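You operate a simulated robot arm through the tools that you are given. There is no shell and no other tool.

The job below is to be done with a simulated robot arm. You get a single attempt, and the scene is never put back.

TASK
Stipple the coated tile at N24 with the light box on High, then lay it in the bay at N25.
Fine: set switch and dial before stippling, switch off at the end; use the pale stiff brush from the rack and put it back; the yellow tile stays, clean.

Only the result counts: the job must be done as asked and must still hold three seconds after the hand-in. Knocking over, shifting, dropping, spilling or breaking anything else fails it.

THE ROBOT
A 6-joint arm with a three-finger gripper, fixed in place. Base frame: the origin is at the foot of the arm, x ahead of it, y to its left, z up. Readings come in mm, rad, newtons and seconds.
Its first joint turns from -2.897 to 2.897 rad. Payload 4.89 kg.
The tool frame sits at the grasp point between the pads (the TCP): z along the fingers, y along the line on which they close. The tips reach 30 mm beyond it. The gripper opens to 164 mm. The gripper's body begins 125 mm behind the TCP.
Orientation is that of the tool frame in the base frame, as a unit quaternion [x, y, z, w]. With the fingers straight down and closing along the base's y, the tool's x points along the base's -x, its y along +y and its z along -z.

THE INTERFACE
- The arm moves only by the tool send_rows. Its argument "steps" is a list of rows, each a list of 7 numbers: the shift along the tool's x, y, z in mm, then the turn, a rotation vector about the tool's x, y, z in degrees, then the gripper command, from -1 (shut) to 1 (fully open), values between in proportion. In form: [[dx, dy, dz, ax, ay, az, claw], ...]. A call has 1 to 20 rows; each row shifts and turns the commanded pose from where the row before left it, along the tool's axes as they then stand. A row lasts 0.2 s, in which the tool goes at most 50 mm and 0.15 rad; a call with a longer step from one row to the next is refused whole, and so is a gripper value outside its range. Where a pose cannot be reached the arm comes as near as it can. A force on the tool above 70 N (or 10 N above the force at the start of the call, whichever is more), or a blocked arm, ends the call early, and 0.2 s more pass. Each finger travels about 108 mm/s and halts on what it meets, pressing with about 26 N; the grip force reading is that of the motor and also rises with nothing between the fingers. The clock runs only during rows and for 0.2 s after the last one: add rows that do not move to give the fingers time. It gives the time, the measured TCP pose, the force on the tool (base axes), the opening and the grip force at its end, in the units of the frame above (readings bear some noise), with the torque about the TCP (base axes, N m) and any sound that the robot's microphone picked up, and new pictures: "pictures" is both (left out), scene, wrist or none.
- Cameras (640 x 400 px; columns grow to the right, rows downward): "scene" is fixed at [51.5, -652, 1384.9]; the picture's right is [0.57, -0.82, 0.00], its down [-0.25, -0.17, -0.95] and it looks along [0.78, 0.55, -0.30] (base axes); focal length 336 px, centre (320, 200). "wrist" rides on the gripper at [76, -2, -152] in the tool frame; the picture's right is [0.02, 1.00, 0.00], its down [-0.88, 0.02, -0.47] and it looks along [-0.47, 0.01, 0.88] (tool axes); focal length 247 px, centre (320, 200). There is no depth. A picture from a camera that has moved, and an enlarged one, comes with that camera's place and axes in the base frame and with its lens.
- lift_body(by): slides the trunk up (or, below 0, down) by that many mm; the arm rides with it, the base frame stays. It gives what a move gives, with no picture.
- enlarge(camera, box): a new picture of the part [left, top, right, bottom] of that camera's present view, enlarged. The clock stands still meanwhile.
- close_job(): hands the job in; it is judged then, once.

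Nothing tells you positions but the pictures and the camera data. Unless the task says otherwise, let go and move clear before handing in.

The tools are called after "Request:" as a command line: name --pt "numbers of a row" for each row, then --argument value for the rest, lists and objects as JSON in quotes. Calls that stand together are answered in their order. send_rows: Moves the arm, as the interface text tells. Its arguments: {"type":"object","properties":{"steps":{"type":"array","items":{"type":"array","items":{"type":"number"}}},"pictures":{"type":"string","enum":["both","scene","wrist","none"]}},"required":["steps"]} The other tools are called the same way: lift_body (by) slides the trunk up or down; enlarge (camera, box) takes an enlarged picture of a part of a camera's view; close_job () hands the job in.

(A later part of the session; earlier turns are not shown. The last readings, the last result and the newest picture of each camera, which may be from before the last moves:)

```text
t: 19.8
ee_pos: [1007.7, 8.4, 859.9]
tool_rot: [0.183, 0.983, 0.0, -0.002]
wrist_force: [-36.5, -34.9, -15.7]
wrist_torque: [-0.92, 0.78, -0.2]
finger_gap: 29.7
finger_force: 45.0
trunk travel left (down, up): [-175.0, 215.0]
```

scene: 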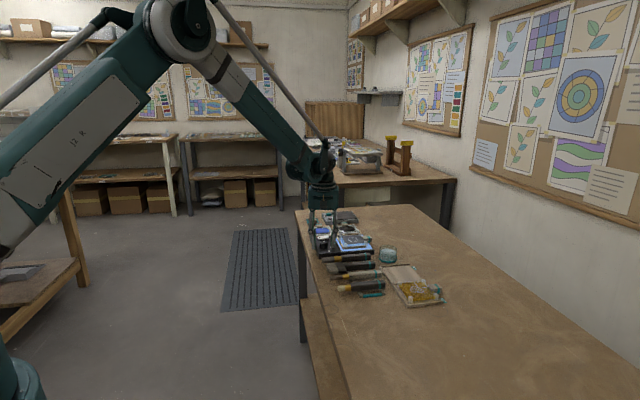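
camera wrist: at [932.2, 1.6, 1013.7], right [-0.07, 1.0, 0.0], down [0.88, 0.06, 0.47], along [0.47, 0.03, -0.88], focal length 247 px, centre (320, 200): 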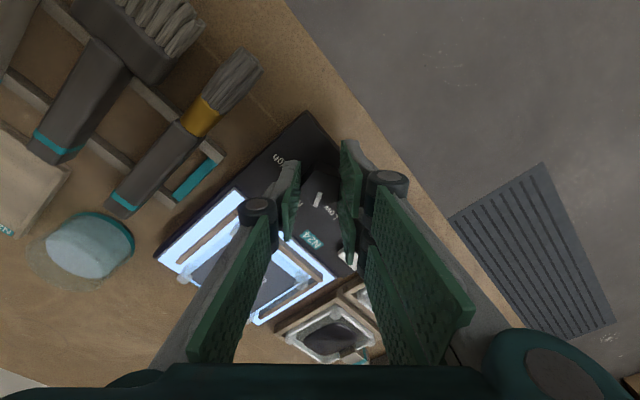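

Request:
send_rows --pt "1.5 -3 0 0 0 0 -1" --pt "0 0 0 0 0 0 -1" --pictures "none"

Request:
enlarge --camera "wrist" --box '[260, 120, 380, 240]'

```text
t: 20.4
ee_pos: [1008.4, 8.4, 860.5]
tool_rot: [0.181, 0.983, 0.0, 0.001]
wrist_force: [1.4, -20.6, -7.2]
wrist_torque: [-0.41, -0.21, -0.09]
finger_gap: 29.7
finger_force: 45.0
trunk travel left (down, up): [-175.0, 215.0]
```

```text
3.33 times, centred on (320, 180) of wrist
camera zoom: at [935.8, 34.2, 1013.6], right [0.34, 0.94, 0.0], down [0.83, -0.3, 0.47], along [0.45, -0.16, -0.88], focal length 823 px, centre (320, 267)
```

zoom: 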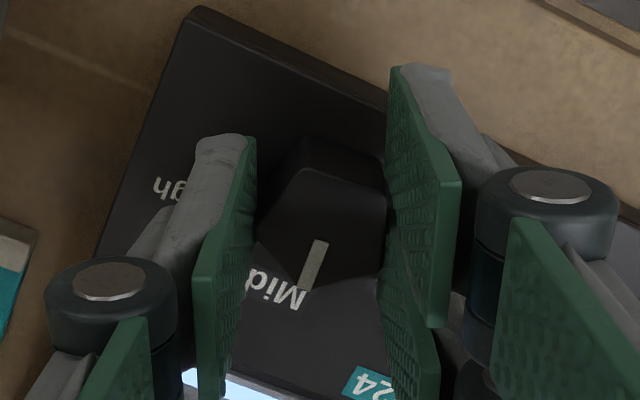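

Request:
send_rows --pt "-0.6 -1.5 0 0 0 0 -1" --pt "0.1 0.3 0 0 0 6 -1" --pt "0.1 0.3 0 0 0 6 -1" --pt "0.1 0.3 0 0 0 6 -1" --pt "0 0 0 0 0 0 -1" --pictures "none"

```text
t: 21.6
ee_pos: [1007.8, 10.5, 861.2]
tool_rot: [0.334, 0.943, 0.001, 0.0]
wrist_force: [43.4, 19.2, 8.5]
wrist_torque: [0.82, -1.13, 0.15]
finger_gap: 29.9
finger_force: 44.9
trunk travel left (down, up): [-175.0, 215.0]
```

Request:
send_rows --pt "-1.5 3 0 0 0 0 -1" --pt "0 0 0 0 0 0 -1" --pictures "none"

```text
t: 22.2
ee_pos: [1009.0, 9.2, 859.8]
tool_rot: [0.334, 0.943, -0.001, -0.001]
wrist_force: [-8.3, 17.9, 2.0]
wrist_torque: [0.62, 0.79, 0.08]
finger_gap: 29.7
finger_force: 45.0
trunk travel left (down, up): [-175.0, 215.0]
```

Request:
send_rows --pt "0.7 0.6 0 0 0 0 -1" --pt "0.1 0.3 0 0 0 6 -1" --pt "0.1 0.3 0 0 0 6 -1" --pt "0.1 0.3 0 0 0 6 -1" --pt "0 0 0 0 0 0 -1" --pictures "none"

```text
t: 23.4
ee_pos: [1009.3, 10.7, 860.5]
tool_rot: [0.478, 0.878, 0.0, 0.0]
wrist_force: [-46.6, 12.5, -23.2]
wrist_torque: [0.52, 1.21, -0.08]
finger_gap: 30.0
finger_force: 44.9
trunk travel left (down, up): [-175.0, 215.0]
```

Request:
send_rows --pt "1.3 -2.4 0 0 0 0 -1" --pt "0 0 0 0 0 0 -1" --pictures "none"

Request:
enlarge --camera "wrist" --box '[260, 120, 380, 240]'

```text
t: 24.0
ee_pos: [1009.6, 9.9, 860.3]
tool_rot: [0.477, 0.879, 0.0, 0.001]
wrist_force: [2.6, 9.8, 3.2]
wrist_torque: [0.51, -0.04, 0.06]
finger_gap: 29.5
finger_force: 45.1
trunk travel left (down, up): [-175.0, 215.0]
```

```text
3.33 times, centred on (320, 180) of wrist
camera zoom: at [966.1, 74.0, 1013.8], right [0.83, 0.56, 0.0], down [0.49, -0.73, 0.47], along [0.27, -0.39, -0.88], focal length 823 px, centre (320, 267)
```

zoom: 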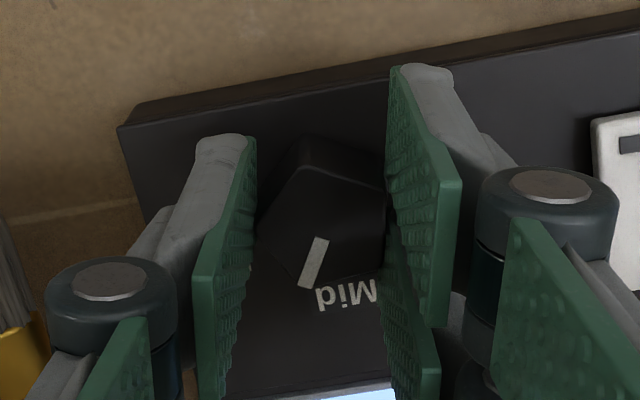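

Request:
send_rows --pt "0.1 0.3 0 0 0 6 -1" --pt "0.1 0.3 0 0 0 6 -1" --pt "0.1 0.3 0 0 0 6 -1" --pt "0 0 0 0 0 0 -1" --pictures "none"

```text
t: 25.0
ee_pos: [1010.5, 11.2, 861.0]
tool_rot: [0.609, 0.793, 0.001, 0.0]
wrist_force: [51.7, 11.3, 26.2]
wrist_torque: [-0.25, -1.81, 0.21]
finger_gap: 29.8
finger_force: 44.6
trunk travel left (down, up): [-175.0, 215.0]
```

Request:
send_rows --pt "0 2.5 0 0 0 0 -1" --pt "0 1.3 0 0 0 0 -1" --pt "0 0 0 0 0 0 -1" --pictures "none"

```text
t: 25.8
ee_pos: [1010.1, 12.0, 860.2]
tool_rot: [0.61, 0.793, -0.001, -0.001]
wrist_force: [-10.7, 1.5, 4.1]
wrist_torque: [-0.37, 0.42, -0.06]
finger_gap: 29.7
finger_force: 45.8
trunk travel left (down, up): [-175.0, 215.0]
```

Request:
send_rows --pt "0.1 0.2 0 0 0 6 -1" --pt "0.1 0.2 0 0 0 6 -1" --pt "0 0 0 0 0 0 -1" --pictures "wrist"

Request:
enlarge --camera "wrist" --box '[240, 100, 400, 260]'

Request:
enlarge --camera "scene" --box '[305, 220, 345, 260]'

```text
t: 26.6
ee_pos: [1011.3, 12.3, 859.9]
tool_rot: [0.689, 0.725, 0.0, -0.001]
wrist_force: [-27.6, -3.3, -7.2]
wrist_torque: [0.25, 0.81, -0.11]
finger_gap: 29.6
finger_force: 44.7
trunk travel left (down, up): [-175.0, 215.0]
camera wrist: at [1005.9, 88.2, 1013.9], right [1.0, 0.07, 0.0], down [0.06, -0.88, 0.47], along [0.03, -0.47, -0.88], focal length 247 px, centre (320, 200)
```

wrist: 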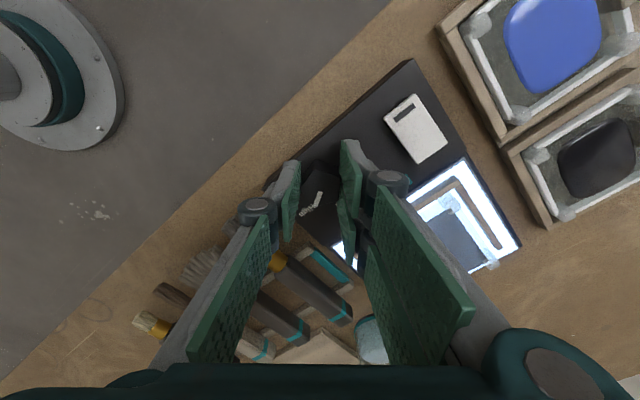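

```text
2.50 times, centred on (320, 180) of wrist
camera zoom: at [1005.9, 88.2, 1013.9], right [1.0, 0.07, 0.0], down [0.06, -0.88, 0.47], along [0.03, -0.47, -0.88], focal length 617 px, centre (320, 250)
```

zoom: 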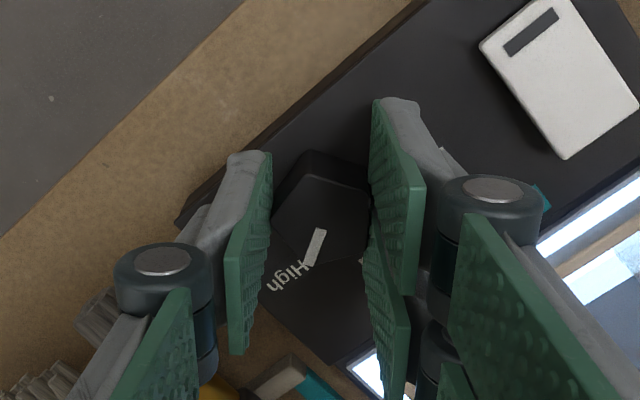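

```text
10.00 times, centred on (325, 240) of scene
camera zoom: at [51.5, -652.0, 1384.9], right [0.57, -0.82, 0.0], down [-0.25, -0.17, -0.95], along [0.78, 0.55, -0.3], focal length 3356 px, centre (270, -200)
```

zoom: 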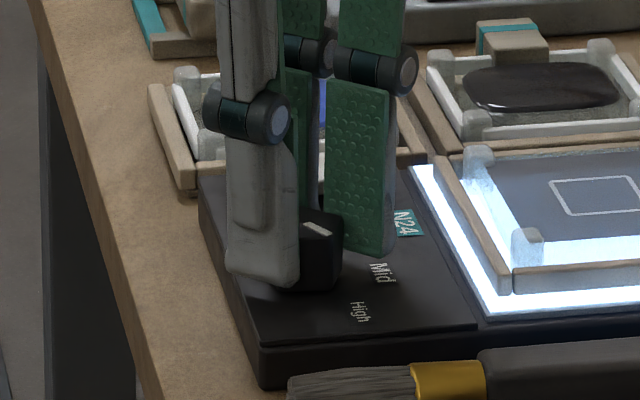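

The plate got brighter and the pointer is at High, with a 120° turn measured. I'll relieve the side force, open and lift away.

Request:
send_rows --pt "0 -2 0 0 0 0 -1" --pt "0 0 0 0 0 0 -0.9" --pt "0 0 0 0 0 0 -0.6" --pt "0 0 0 0 0 0 -0.3" --pt "0 0 0 0 0 0 -0.3" --pt "0 0 -30 0 0 0 -0.3" --pt "0 0 -40 0 0 0 -0.3" --pt "0 0 -40 0 0 0 -0.3" --pictures "both"

Request:
enlarge --camera "scene" --box '[305, 220, 345, 260]'

Request:
enlarge --camera "wrist" --box '[240, 100, 400, 260]'

```text
t: 28.4
ee_pos: [1010.1, 13.3, 969.5]
tool_rot: [0.688, 0.726, 0.0, 0.0]
wrist_force: [1.6, -0.9, -0.2]
wrist_torque: [-0.01, 0.16, 0.0]
finger_gap: 57.4
finger_force: 0.1
trunk travel left (down, up): [-175.0, 215.0]
camera wrist: at [1004.8, 89.2, 1124.0], right [1.0, 0.07, 0.0], down [0.06, -0.88, 0.47], along [0.03, -0.47, -0.88], focal length 247 px, centre (320, 200)
```

scene: 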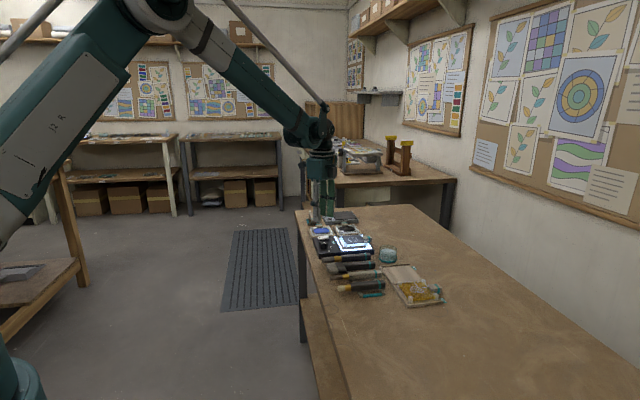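
wrist: 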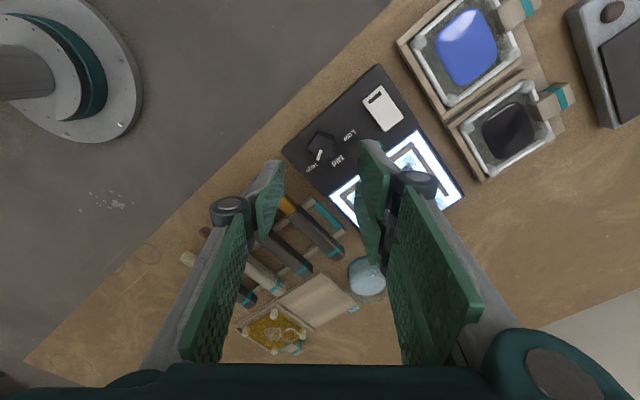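

```text
10.00 times, centred on (325, 240) of scene
camera zoom: at [51.5, -652.0, 1384.9], right [0.57, -0.82, 0.0], down [-0.25, -0.17, -0.95], along [0.78, 0.55, -0.3], focal length 3356 px, centre (270, -200)
```

zoom: 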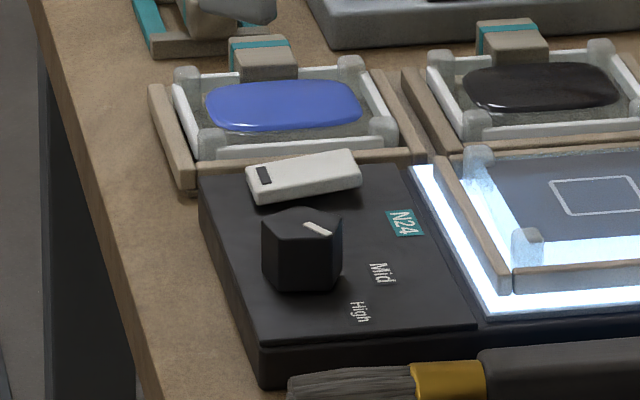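

```text
2.50 times, centred on (320, 180) of wrist
camera zoom: at [1004.8, 89.2, 1124.0], right [1.0, 0.07, 0.0], down [0.06, -0.88, 0.47], along [0.03, -0.47, -0.88], focal length 617 px, centre (320, 250)
```

zoom: 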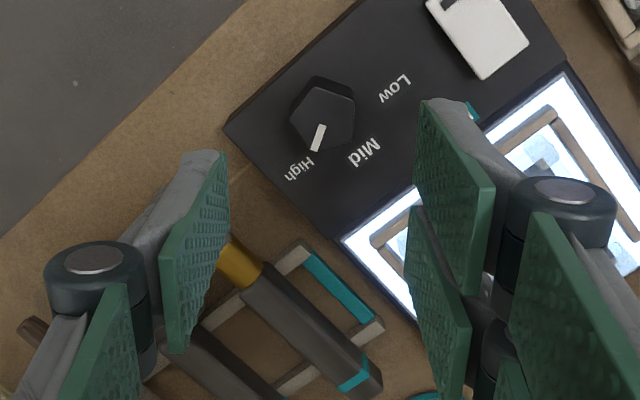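

The dial is on High and the plate is glowing bright. Next is the brush, so I'll turn the hand back in line with the bench and hover over the pale-bristled brush at the end of the rack.

Request:
send_rows --pt "0 0 0 0 0 -7 -0.3" --pt "0 0 0 0 0 -7 -0.3" --pt "0 0 0 0 0 -7 -0.3" --pt "0 0 0 0 0 -7 -0.3" --pt "0 0 0 0 0 -7 -0.3" --pt "0 0 0 0 0 -7 -0.3" --pt "-13.6 -40.5 0 0 0 0 -0.3" --pt "-13.6 -40.5 0 0 0 0 -0.3" --pt "-13.6 -40.5 0 0 0 0 -0.3" --pt "-13.6 -40.5 0 0 0 0 -0.3" --pt "-13.6 -40.5 0 0 0 0 -0.3" --pt "-13.6 -40.5 0 0 0 0 -0.3" --pt "-13.6 -40.5 0 0 0 0 -0.3" --pt "0 0 0 0 0 0 -0.3" --pictures "both"

Request:
enlarge --camera "wrist" --box '[220, 80, 440, 260]'

Request:
enlarge --camera "scene" --box '[315, 240, 395, 310]'

```text
t: 31.4
ee_pos: [878.1, -256.1, 970.3]
tool_rot: [0.382, 0.924, 0.0, 0.0]
wrist_force: [0.6, -0.6, 0.2]
wrist_torque: [0.02, -0.02, 0.01]
finger_gap: 57.5
finger_force: 0.0
trunk travel left (down, up): [-175.0, 215.0]
camera wrist: at [822.4, -204.6, 1124.2], right [0.69, 0.72, 0.0], down [0.64, -0.61, 0.47], along [0.34, -0.33, -0.88], focal length 247 px, centre (320, 200)
```

scene: 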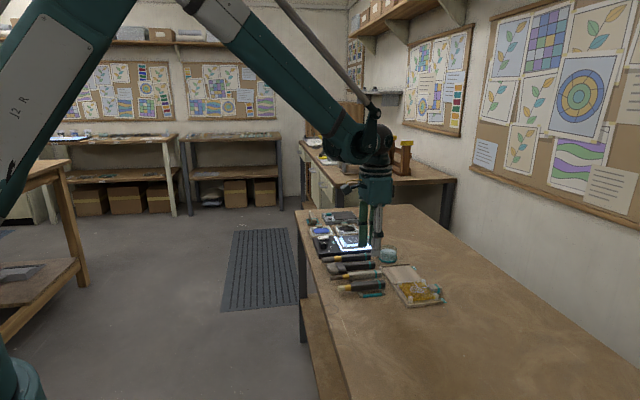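
wrist: 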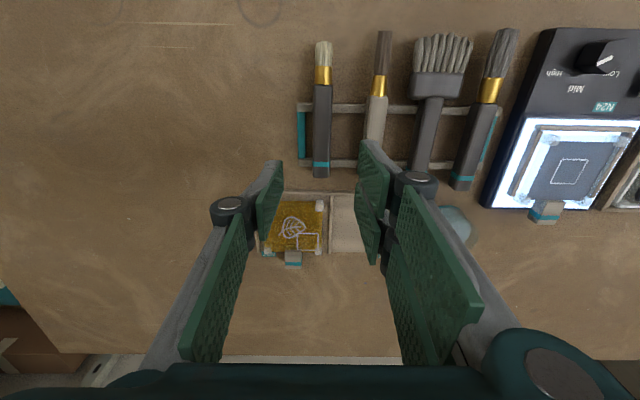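

```text
2.22 times, centred on (330, 170) of wrist
camera zoom: at [822.4, -204.6, 1124.2], right [0.69, 0.72, 0.0], down [0.64, -0.61, 0.47], along [0.34, -0.33, -0.88], focal length 549 px, centre (298, 267)
```

zoom: 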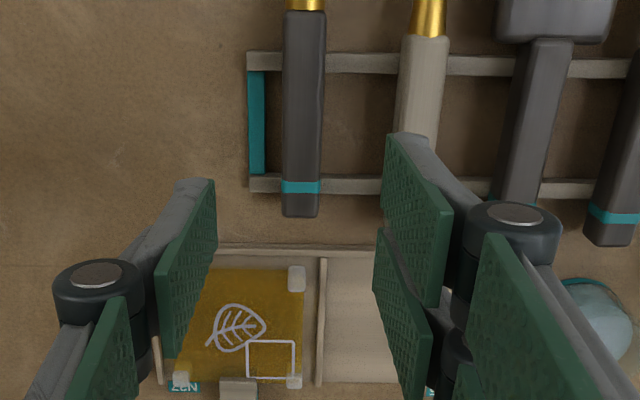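

```text
5.71 times, centred on (355, 275) of scene
camera zoom: at [51.5, -652.0, 1384.9], right [0.57, -0.82, 0.0], down [-0.25, -0.17, -0.95], along [0.78, 0.55, -0.3], focal length 1918 px, centre (120, -229)
```

zoom: 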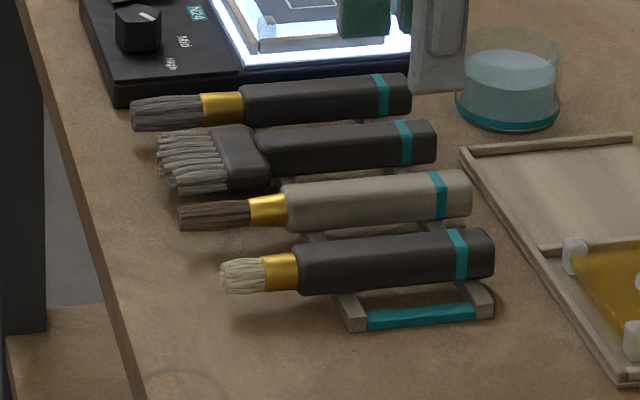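

The brush lies exactly along the bench's cross axis at s≈440 (handle from w≈741 to 853, axis z≈825), and the hand is right above the clear span between the rails. I'll descend with a narrower opening and check before going around the handle.

Request:
send_rows --pt "0 0 40 0 0 0 -0.42" --pt "0 0 40 0 0 0 -0.42" --pt "0 0 18 0 0 0 -0.42" --pt "0 0 0 0 0 0 -0.42" --pictures "wrist"

Request:
enlarge --camera "wrist" --box '[230, 80, 410, 230]'

Request:
enlarge --camera "scene" --box '[325, 240, 395, 310]'

```text
t: 32.4
ee_pos: [876.3, -256.2, 870.7]
tool_rot: [0.382, 0.924, 0.0, -0.001]
wrist_force: [0.1, -0.3, -0.3]
wrist_torque: [0.02, 0.1, 0.01]
finger_gap: 47.3
finger_force: 0.0
trunk travel left (down, up): [-175.0, 215.0]
camera wrist: at [822.1, -203.5, 1024.6], right [0.69, 0.72, 0.0], down [0.64, -0.61, 0.47], along [0.34, -0.33, -0.88], focal length 247 px, centre (320, 200)
```

wrist: 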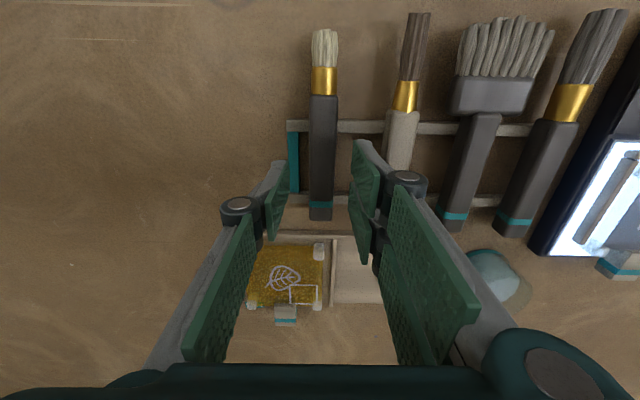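

```text
2.67 times, centred on (320, 155) of wrist
camera zoom: at [822.1, -203.5, 1024.6], right [0.69, 0.72, 0.0], down [0.64, -0.61, 0.47], along [0.34, -0.33, -0.88], focal length 659 px, centre (320, 320)
```

zoom: 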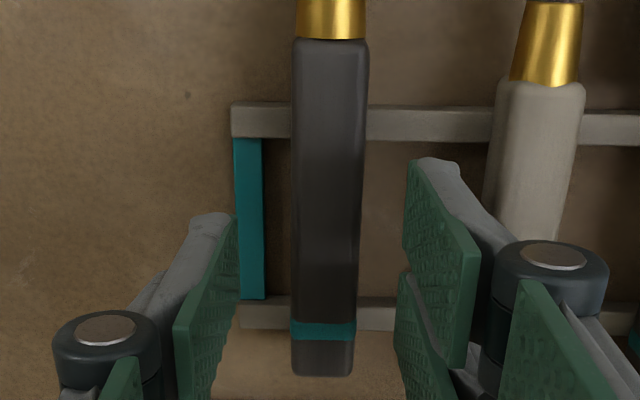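

```text
5.71 times, centred on (360, 275) of scene
camera zoom: at [51.5, -652.0, 1384.9], right [0.57, -0.82, 0.0], down [-0.25, -0.17, -0.95], along [0.78, 0.55, -0.3], focal length 1918 px, centre (91, -229)
```

zoom: 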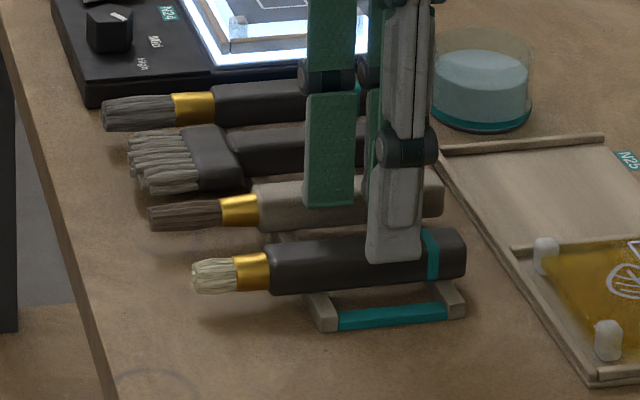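

Request:
enlarge --camera "wrist" --box '[210, 150, 480, 350]'

Request:
enlarge --camera "scene" --box '[345, 180, 405, 290]'

```text
2.00 times, centred on (345, 250) of wrist
camera zoom: at [822.1, -203.5, 1024.6], right [0.69, 0.72, 0.0], down [0.64, -0.61, 0.47], along [0.34, -0.33, -0.88], focal length 494 px, centre (270, 100)
```

zoom: 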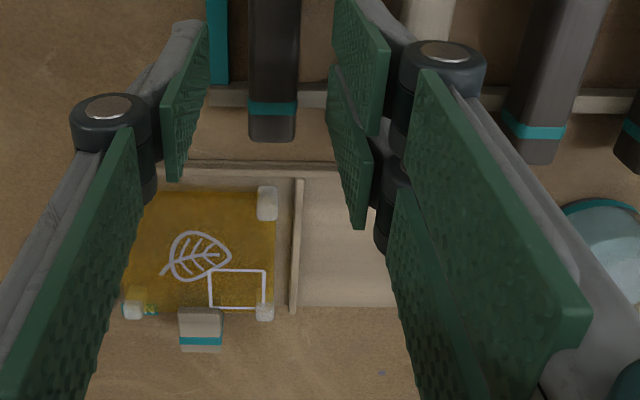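

```text
3.64 times, centred on (375, 235) of scene
camera zoom: at [51.5, -652.0, 1384.9], right [0.57, -0.82, 0.0], down [-0.25, -0.17, -0.95], along [0.78, 0.55, -0.3], focal length 1220 px, centre (120, 73)
```

zoom: 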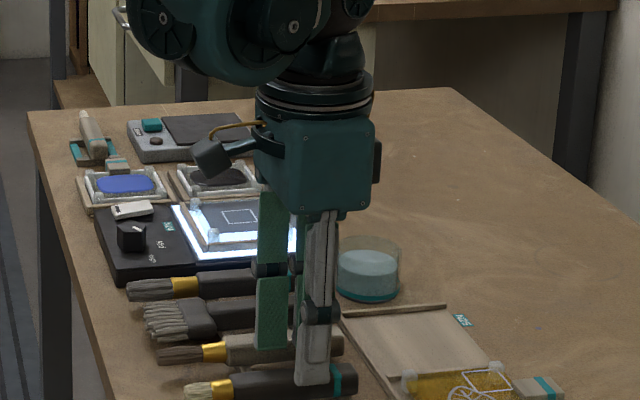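

The hand is really a thumb opposing two fingers, so its one side is wider than stated. Here that is harmless, since the tips stay above rail height. I'll shift 1.5 mm, descend around the handle and close gently.

Request:
send_rows --pt "0 1.5 10 0 0 0 -0.42" --pt "0 0 12 0 0 0 -0.42" --pt "0 0 0 0 0 0 -0.42" --pictures "wrist"

Request:
enlarge --camera "scene" --box '[325, 250, 395, 310]'

Request:
enlarge --camera "wrist" --box '[230, 80, 410, 230]'

```text
t: 33.2
ee_pos: [877.1, -254.8, 849.8]
tool_rot: [0.382, 0.924, 0.0, -0.001]
wrist_force: [0.3, -0.4, 0.3]
wrist_torque: [-0.01, -0.03, 0.0]
finger_gap: 47.3
finger_force: 0.0
trunk travel left (down, up): [-175.0, 215.0]
camera wrist: at [822.7, -201.8, 1003.1], right [0.69, 0.72, 0.0], down [0.64, -0.61, 0.47], along [0.34, -0.33, -0.88], focal length 247 px, centre (320, 200)
```

wrist: 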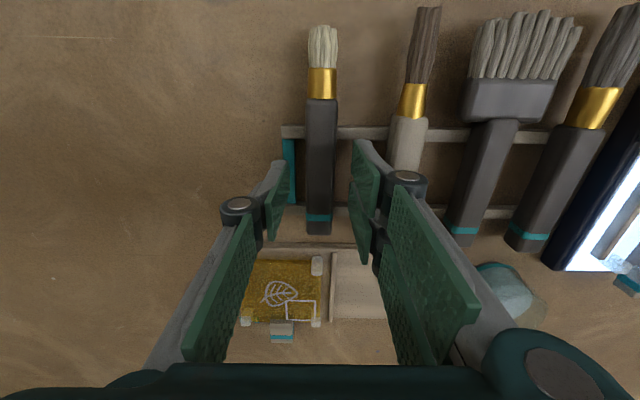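

```text
6.67 times, centred on (360, 280) of scene
camera zoom: at [51.5, -652.0, 1384.9], right [0.57, -0.82, 0.0], down [-0.25, -0.17, -0.95], along [0.78, 0.55, -0.3], focal length 2237 px, centre (53, -333)
```

zoom: 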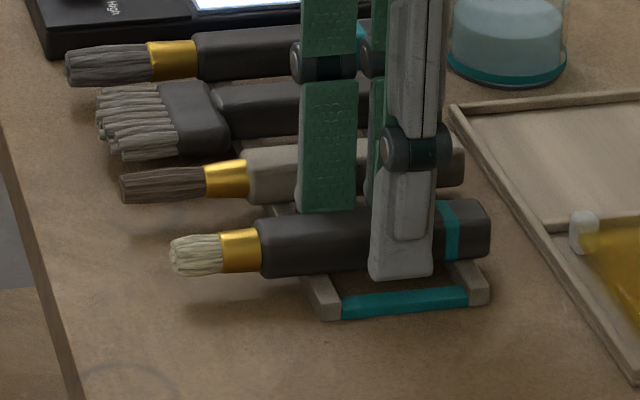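

```text
2.67 times, centred on (320, 155) of wrist
camera zoom: at [822.7, -201.8, 1003.1], right [0.69, 0.72, 0.0], down [0.64, -0.61, 0.47], along [0.34, -0.33, -0.88], focal length 659 px, centre (320, 320)
```

zoom: 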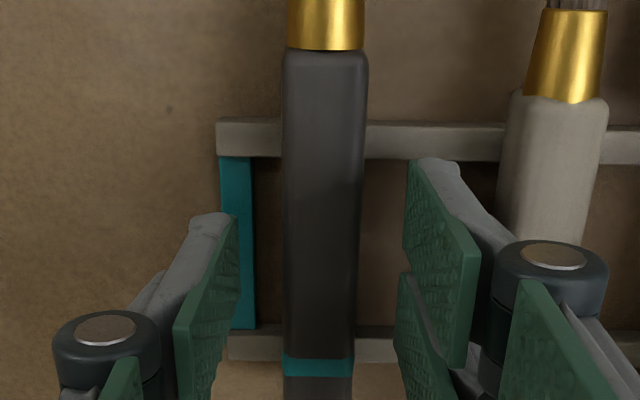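

Request:
send_rows --pt "0 0 0 0 0 0 -0.6" --pt "0 0 0 0 0 0 -0.7" --pt "0 0 0 0 0 0 -0.85" --pt "0 0 0 0 0 0 -1" --pt "0 0 0 0 0 0 -1" --pictures "wrist"

Request:
enlarge --camera "scene" --box '[325, 250, 395, 310]'

```text
t: 34.4
ee_pos: [877.9, -254.3, 849.5]
tool_rot: [0.382, 0.924, 0.0, 0.0]
wrist_force: [-0.2, -1.4, 0.6]
wrist_torque: [0.03, -0.03, -0.02]
finger_gap: 21.5
finger_force: 26.2
trunk travel left (down, up): [-175.0, 215.0]
camera wrist: at [822.7, -201.9, 1003.3], right [0.69, 0.72, 0.0], down [0.64, -0.61, 0.47], along [0.34, -0.33, -0.88], focal length 247 px, centre (320, 200)
```

wrist: 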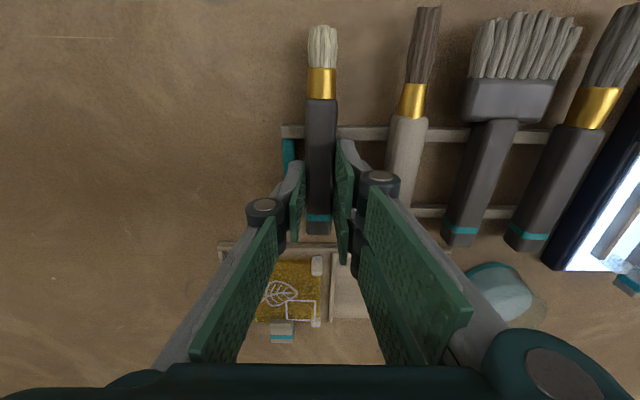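

```text
6.67 times, centred on (360, 280) of scene
camera zoom: at [51.5, -652.0, 1384.9], right [0.57, -0.82, 0.0], down [-0.25, -0.17, -0.95], along [0.78, 0.55, -0.3], focal length 2237 px, centre (53, -333)
```

zoom: 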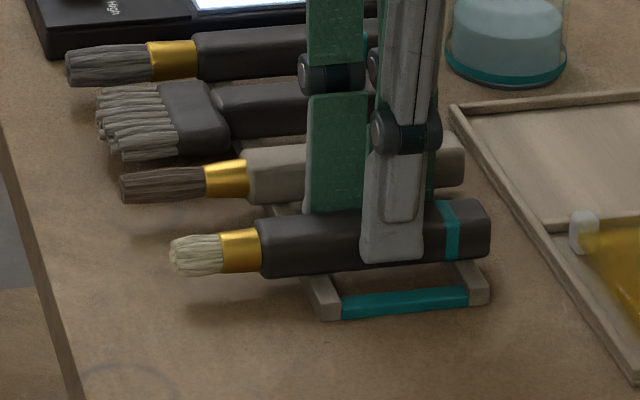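

The brush is gripped (21.5 mm). I'll lift it straight up and check that it came free.

Request:
send_rows --pt "0 0 -5 0 0 0 -1" --pt "0 0 -15 0 0 0 -1" --pt "0 0 -40 0 0 0 -1" --pt "0 0 -40 0 0 0 -1" --pt "0 0 -40 0 0 0 -1" --pt "0 0 -30 0 0 0 -1" --pt "0 0 0 0 0 0 -1" --pictures "both"

Request:
enlarge --camera "scene" --box '[320, 160, 420, 310]'

```text
t: 36.0
ee_pos: [876.6, -253.2, 1019.4]
tool_rot: [0.383, 0.924, 0.0, 0.001]
wrist_force: [-0.3, -0.6, -0.9]
wrist_torque: [-0.01, -0.06, -0.01]
finger_gap: 21.6
finger_force: 25.6
trunk travel left (down, up): [-175.0, 215.0]
camera wrist: at [821.7, -200.5, 1173.9], right [0.69, 0.72, 0.0], down [0.64, -0.61, 0.47], along [0.34, -0.33, -0.88], focal length 247 px, centre (320, 200)
```

scene: 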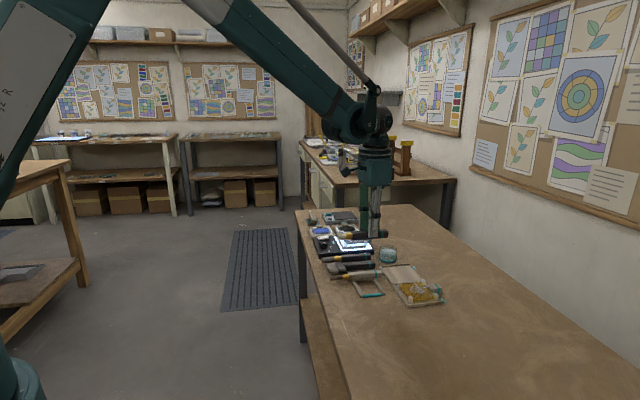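
wrist: 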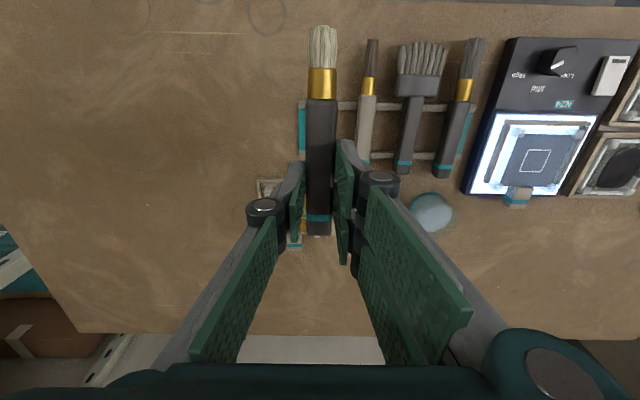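

```text
2.67 times, centred on (370, 235) of scene
camera zoom: at [51.5, -652.0, 1384.9], right [0.57, -0.82, 0.0], down [-0.25, -0.17, -0.95], along [0.78, 0.55, -0.3], focal length 895 px, centre (187, 107)
```

zoom: 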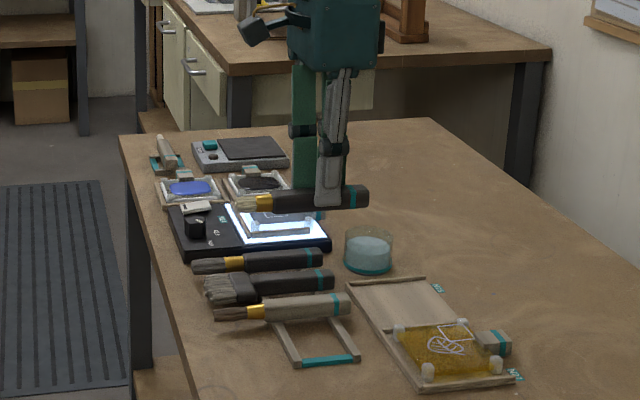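

The pale brush is held level, with its tip about 97 mm ahead of the grip. I'll tilt the tool so the bristles swing down, still high above the rack.

Request:
send_rows --pt "0 0 0 0 -8 0 -1" --pt "0 0 0 0 -8 0 -1" --pt "0 0 0 0 -8 0 -1" --pt "0 0 0 0 -8 0 -1" --pt "0 0 0 0 -8 0 -1" --pt "0 0 0 0 0 0 -1" --pictures "both"

```text
t: 37.4
ee_pos: [877.9, -254.0, 1020.8]
tool_rot: [0.359, 0.868, -0.131, 0.317]
wrist_force: [0.4, 0.3, -1.1]
wrist_torque: [0.03, -0.03, 0.01]
finger_gap: 21.5
finger_force: 26.0
trunk travel left (down, up): [-175.0, 215.0]
camera wrist: at [766.0, -144.7, 1088.5], right [0.7, 0.72, -0.01], down [0.27, -0.25, 0.93], along [0.66, -0.65, -0.37], focal length 247 px, centre (320, 200)
```

scene: 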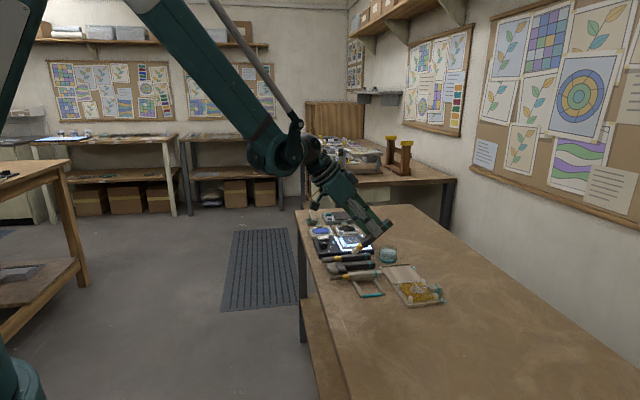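
wrist: 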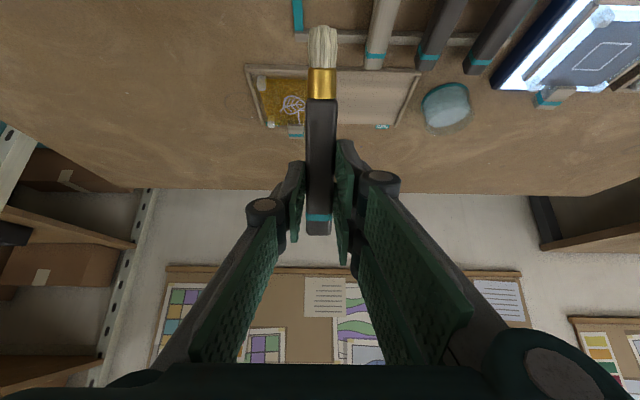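

Request:
send_rows --pt "0 0 0 0 -8 0 -1" --pt "0 0 0 0 -8 0 -1" --pt "0 0 0 0 -8 0 -1" --pt "0 0 0 0 -8 0 -1" --pt "0 0 0 0 -4 0 -1" --pt "-1.2 43.8 4.8 0 0 0 -1" --pt "-1.2 43.8 4.8 0 0 0 -1" --pt "-1.2 43.8 4.8 0 0 0 -1" --pt "-1.2 43.8 4.8 0 0 0 -1" --pt "-1.2 43.8 4.8 0 0 0 -1" --pt "-1.2 43.8 4.8 0 0 0 -1" --pt "-1.2 43.8 4.8 0 0 0 -1" --pt "0 0 0 0 0 0 -1" --pictures "both"

Request:
enlarge --camera "scene" --box '[290, 140, 410, 270]'

Request:
enlarge --camera "wrist" --box '[220, 0, 420, 120]'

```text
t: 40.2
ee_pos: [1119.2, -60.1, 1020.9]
tool_rot: [0.302, 0.728, -0.235, 0.569]
wrist_force: [0.7, -0.6, -1.7]
wrist_torque: [-0.01, -0.01, -0.03]
finger_gap: 21.4
finger_force: 26.0
trunk travel left (down, up): [-175.0, 215.0]
camera wrist: at [1000.7, 56.8, 984.6], right [0.7, 0.71, -0.02], down [-0.16, 0.19, 0.97], along [0.69, -0.68, 0.25], focal length 247 px, centre (320, 200)
```

scene: 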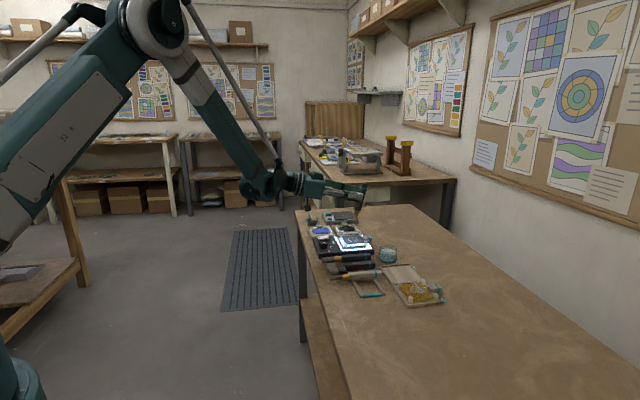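
wrist: 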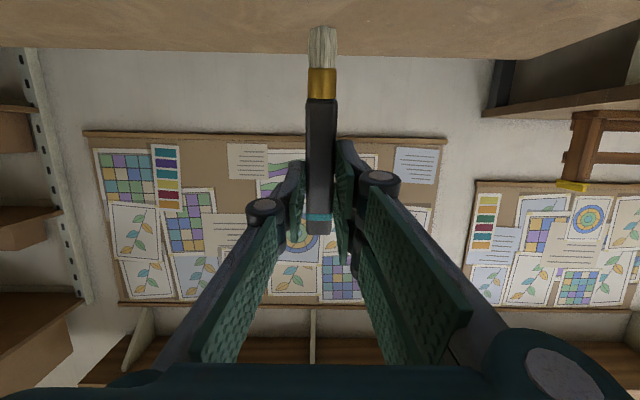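

```text
3.08 times, centred on (350, 205) of scene
camera zoom: at [51.5, -652.0, 1384.9], right [0.57, -0.82, 0.0], down [-0.25, -0.17, -0.95], along [0.78, 0.55, -0.3], focal length 1032 px, centre (228, 185)
```

zoom: 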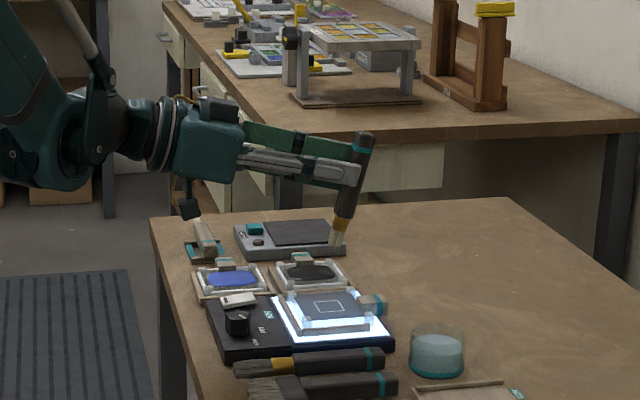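

```text
3.20 times, centred on (320, 60) of wrist
camera zoom: at [1000.7, 56.8, 984.6], right [0.7, 0.71, -0.02], down [-0.16, 0.19, 0.97], along [0.69, -0.68, 0.25], focal length 790 px, centre (320, 648)
```

zoom: 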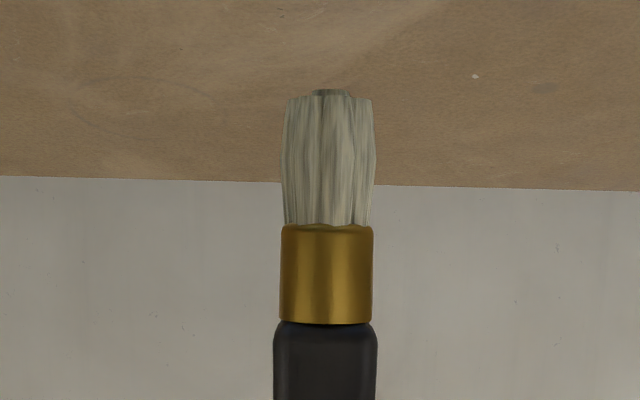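

Request:
enlarge --camera "scene" --box '[325, 200, 375, 255]'

```text
7.27 times, centred on (350, 228) of scene
camera zoom: at [51.5, -652.0, 1384.9], right [0.57, -0.82, 0.0], down [-0.25, -0.17, -0.95], along [0.78, 0.55, -0.3], focal length 2440 px, centre (102, 0)
```

zoom: 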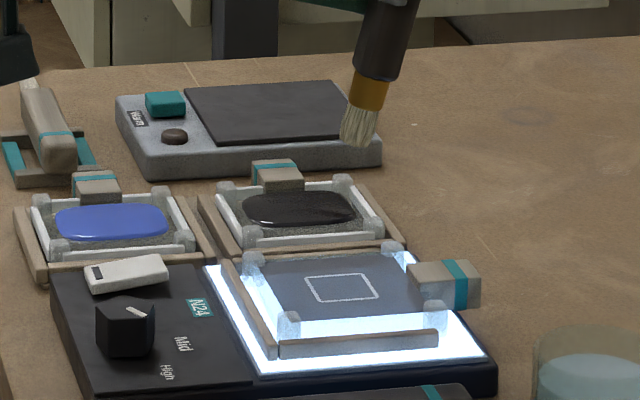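

The brush hangs nearly vertical above the tile, but the scene view suggests the tip sits about 6 mm too far across. I'll correct that and lower to just above the coating.

Request:
send_rows --pt "1.45 0 -5.8 0 0 0 -1" --pt "29.1 0 7.3 0 0 0 -1" --pt "29.1 0 7.3 0 0 0 -1" --pt "0 0 0 0 0 0 -1" --pictures "both"

Request:
enlarge --camera "scene" --box '[325, 200, 375, 255]'

Request:
enlarge --camera "wrist" --box '[220, 0, 420, 120]'

```text
t: 41.2
ee_pos: [1116.2, -57.4, 958.7]
tool_rot: [0.302, 0.728, -0.236, 0.569]
wrist_force: [-0.5, 0.5, -1.0]
wrist_torque: [0.01, 0.03, -0.02]
finger_gap: 21.6
finger_force: 25.8
trunk travel left (down, up): [-175.0, 215.0]
camera wrist: at [998.2, 58.8, 922.3], right [0.7, 0.71, -0.02], down [-0.16, 0.19, 0.97], along [0.69, -0.68, 0.25], focal length 247 px, centre (320, 200)
```

scene: 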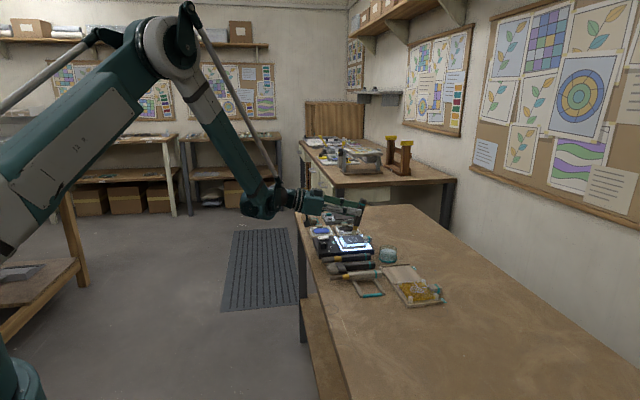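
wrist: 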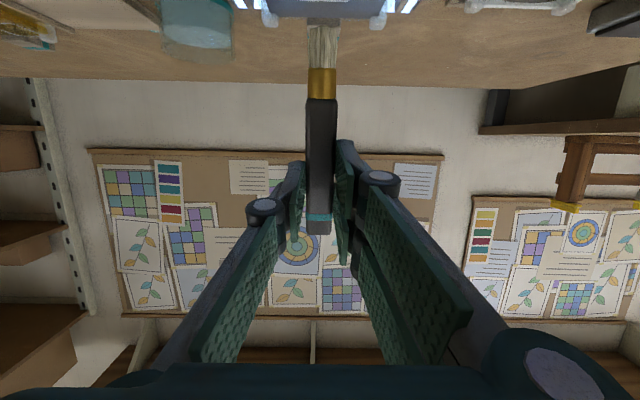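

```text
7.27 times, centred on (350, 228) of scene
camera zoom: at [51.5, -652.0, 1384.9], right [0.57, -0.82, 0.0], down [-0.25, -0.17, -0.95], along [0.78, 0.55, -0.3], focal length 2440 px, centre (102, 0)
```

zoom: 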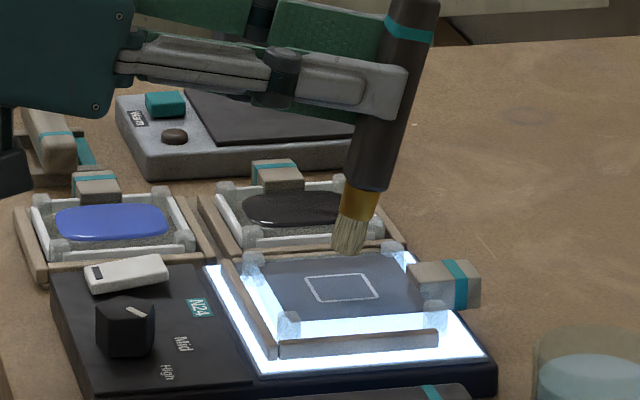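

```text
3.20 times, centred on (320, 60) of wrist
camera zoom: at [998.2, 58.8, 922.3], right [0.7, 0.71, -0.02], down [-0.16, 0.19, 0.97], along [0.69, -0.68, 0.25], focal length 790 px, centre (320, 648)
```

zoom: 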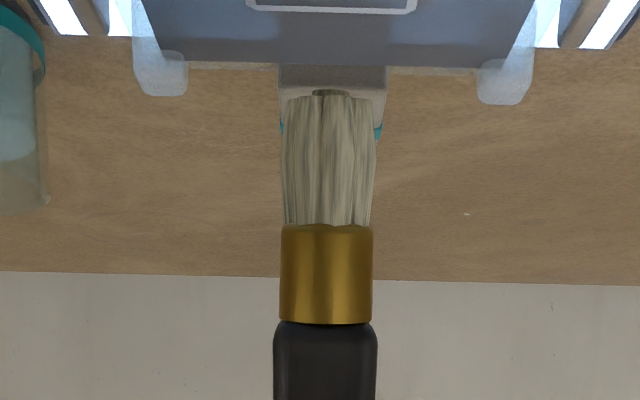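

The tip is centred over the marked square, about 20 mm above it. I'll lower gently to touch.

Request:
send_rows --pt "0.7 0 -2.9 0 0 0 -1" --pt "13.6 0 3.4 0 0 0 -1" --pt "1.94 0 0.48 0 0 0 -1" --pt "1.94 0 0.48 0 0 0 -1" --pt "0 0 0 0 0 0 -1" --pictures "wrist"

Request:
enlarge --camera "scene" --box '[325, 200, 375, 255]'

Request:
enlarge --camera "wrist" --box '[220, 0, 420, 120]'

```text
t: 42.4
ee_pos: [1113.5, -55.3, 942.1]
tool_rot: [0.302, 0.728, -0.236, 0.568]
wrist_force: [-0.3, 0.0, -0.9]
wrist_torque: [0.0, -0.04, 0.0]
finger_gap: 21.6
finger_force: 26.2
trunk travel left (down, up): [-175.0, 215.0]
camera wrist: at [994.4, 60.4, 905.7], right [0.7, 0.71, -0.02], down [-0.16, 0.19, 0.97], along [0.69, -0.68, 0.25], focal length 247 px, centre (320, 200)
```

wrist: 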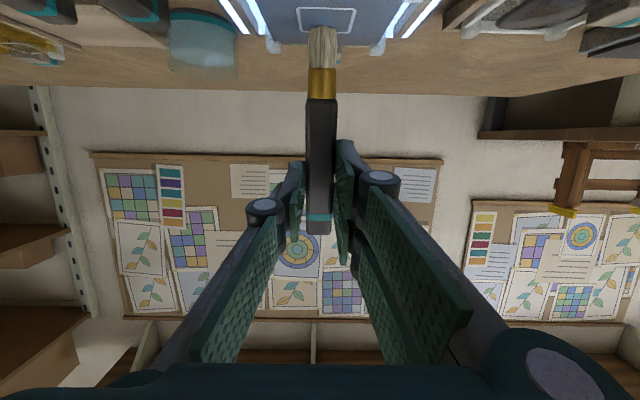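

```text
7.27 times, centred on (350, 228) of scene
camera zoom: at [51.5, -652.0, 1384.9], right [0.57, -0.82, 0.0], down [-0.25, -0.17, -0.95], along [0.78, 0.55, -0.3], focal length 2440 px, centre (102, 0)
```

zoom: 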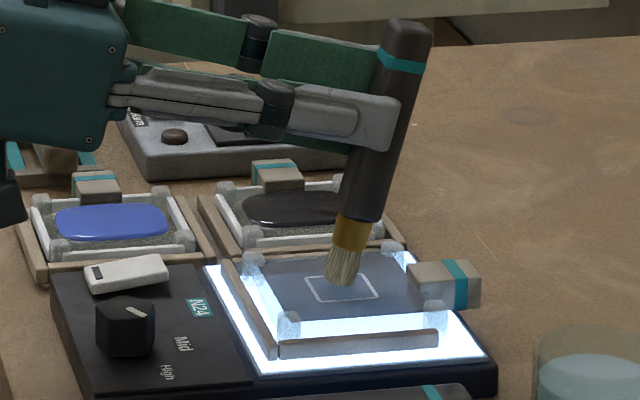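

```text
3.20 times, centred on (320, 60) of wrist
camera zoom: at [994.4, 60.4, 905.7], right [0.7, 0.71, -0.02], down [-0.16, 0.19, 0.97], along [0.69, -0.68, 0.25], focal length 790 px, centre (320, 648)
```

zoom: 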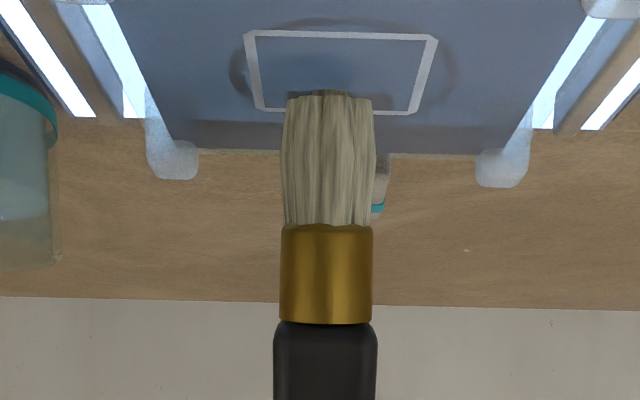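

Request:
send_rows --pt "1.46 0 0.36 0 0 0 -1" --pt "1.46 0 0.36 0 0 0 -1" --pt "1.46 0 0.36 0 0 0 -1" --pt "0 0 0 0 0 0 -1" --pictures "wrist"

Request:
enlarge --camera "scene" --box '[335, 220, 370, 255]'

Request:
enlarge --camera "wrist" --box '[270, 0, 370, 60]'

```text
t: 43.4
ee_pos: [1112.4, -56.0, 939.1]
tool_rot: [0.302, 0.728, -0.236, 0.569]
wrist_force: [4.5, 2.0, 25.0]
wrist_torque: [0.01, -0.59, 0.07]
finger_gap: 21.3
finger_force: 25.7
trunk travel left (down, up): [-175.0, 215.0]
camera wrist: at [993.8, 60.4, 903.1], right [0.7, 0.71, -0.02], down [-0.16, 0.19, 0.97], along [0.69, -0.68, 0.25], focal length 247 px, centre (320, 200)
```

wrist: 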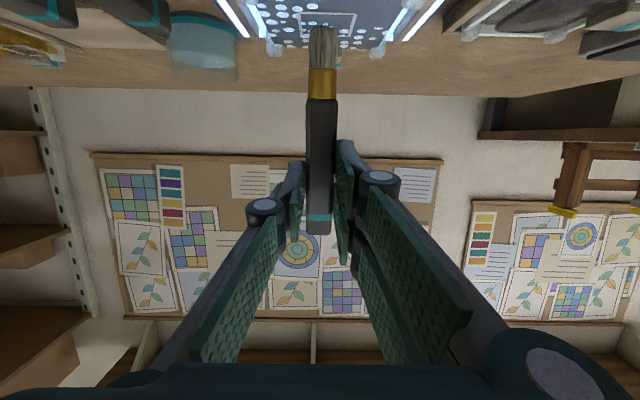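

```text
11.43 times, centred on (352, 238) of scene
camera zoom: at [51.5, -652.0, 1384.9], right [0.57, -0.82, 0.0], down [-0.25, -0.17, -0.95], along [0.78, 0.55, -0.3], focal length 3835 px, centre (-51, -229)
```

zoom: 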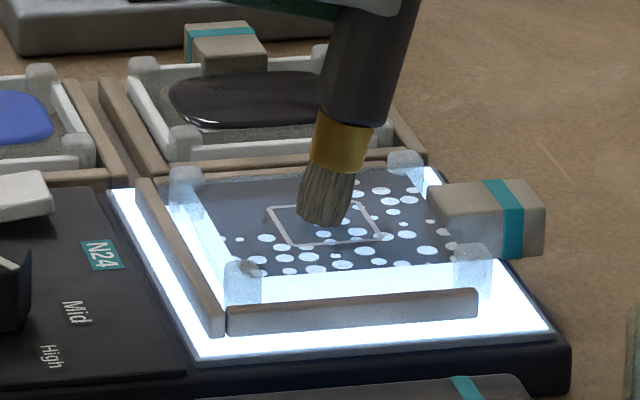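

```text
6.40 times, centred on (320, 30) of wrist
camera zoom: at [993.8, 60.4, 903.1], right [0.7, 0.71, -0.02], down [-0.16, 0.19, 0.97], along [0.69, -0.68, 0.25], focal length 1581 px, centre (320, 1288)
```

zoom: 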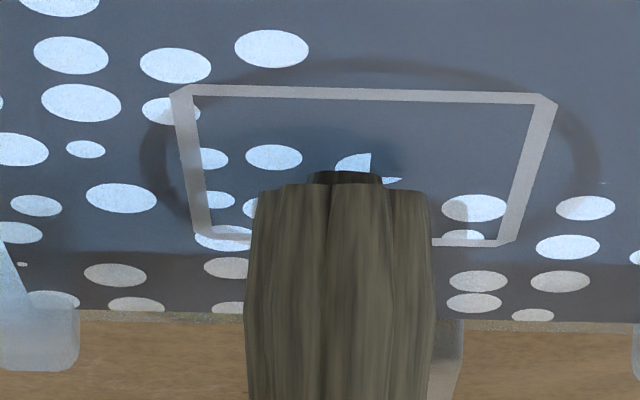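

The first touch made white stipple dots appear across part of the tile. I'll lift and dab again to see whether the pattern continues to fill in.

Request:
send_rows --pt "-14.55 0 -3.63 0 0 0 -1" --pt "0 0 0 0 0 0 -1" --pt "11.6 0 2.9 0 0 0 -1" --pt "2.4 0 0.6 0 0 0 -1" --pt "0 0 0 0 0 0 -1" --pt "-14 0 -3.5 0 0 0 -1" --pt "0 0 0 0 0 0 -1" --pictures "wrist"

Request:
enlarge --camera "scene" --box '[335, 220, 370, 255]'

Request:
enlarge --camera "wrist" --box '[250, 0, 390, 60]'

```text
t: 45.0
ee_pos: [1114.4, -55.3, 952.2]
tool_rot: [0.301, 0.728, -0.236, 0.569]
wrist_force: [1.4, 0.0, -1.7]
wrist_torque: [0.02, 0.03, -0.06]
finger_gap: 21.5
finger_force: 25.7
trunk travel left (down, up): [-175.0, 215.0]
camera wrist: at [995.6, 60.7, 916.5], right [0.7, 0.71, -0.02], down [-0.16, 0.19, 0.97], along [0.69, -0.68, 0.25], focal length 247 px, centre (320, 200)
```

wrist: 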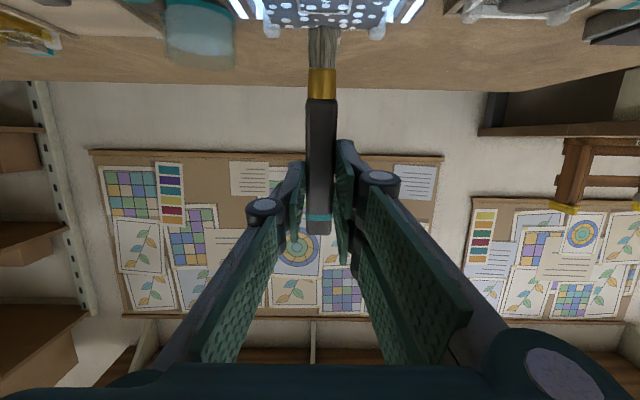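

```text
11.43 times, centred on (352, 238) of scene
camera zoom: at [51.5, -652.0, 1384.9], right [0.57, -0.82, 0.0], down [-0.25, -0.17, -0.95], along [0.78, 0.55, -0.3], focal length 3835 px, centre (-51, -229)
```

zoom: 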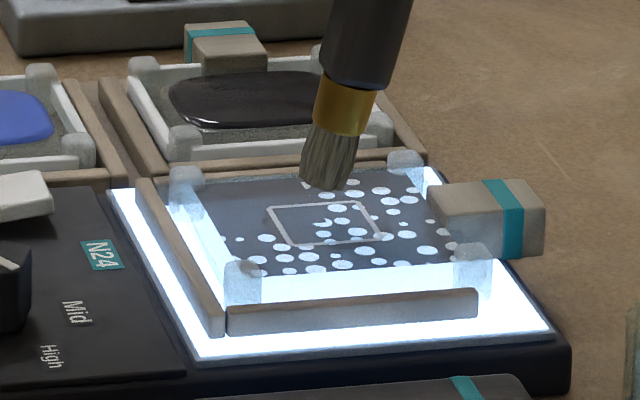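

```text
4.57 times, centred on (320, 30) of wrist
camera zoom: at [995.6, 60.7, 916.5], right [0.7, 0.71, -0.02], down [-0.16, 0.19, 0.97], along [0.69, -0.68, 0.25], focal length 1129 px, centre (320, 977)
```

zoom: 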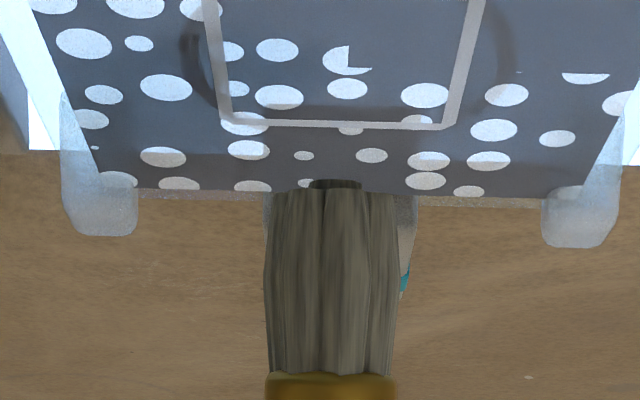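

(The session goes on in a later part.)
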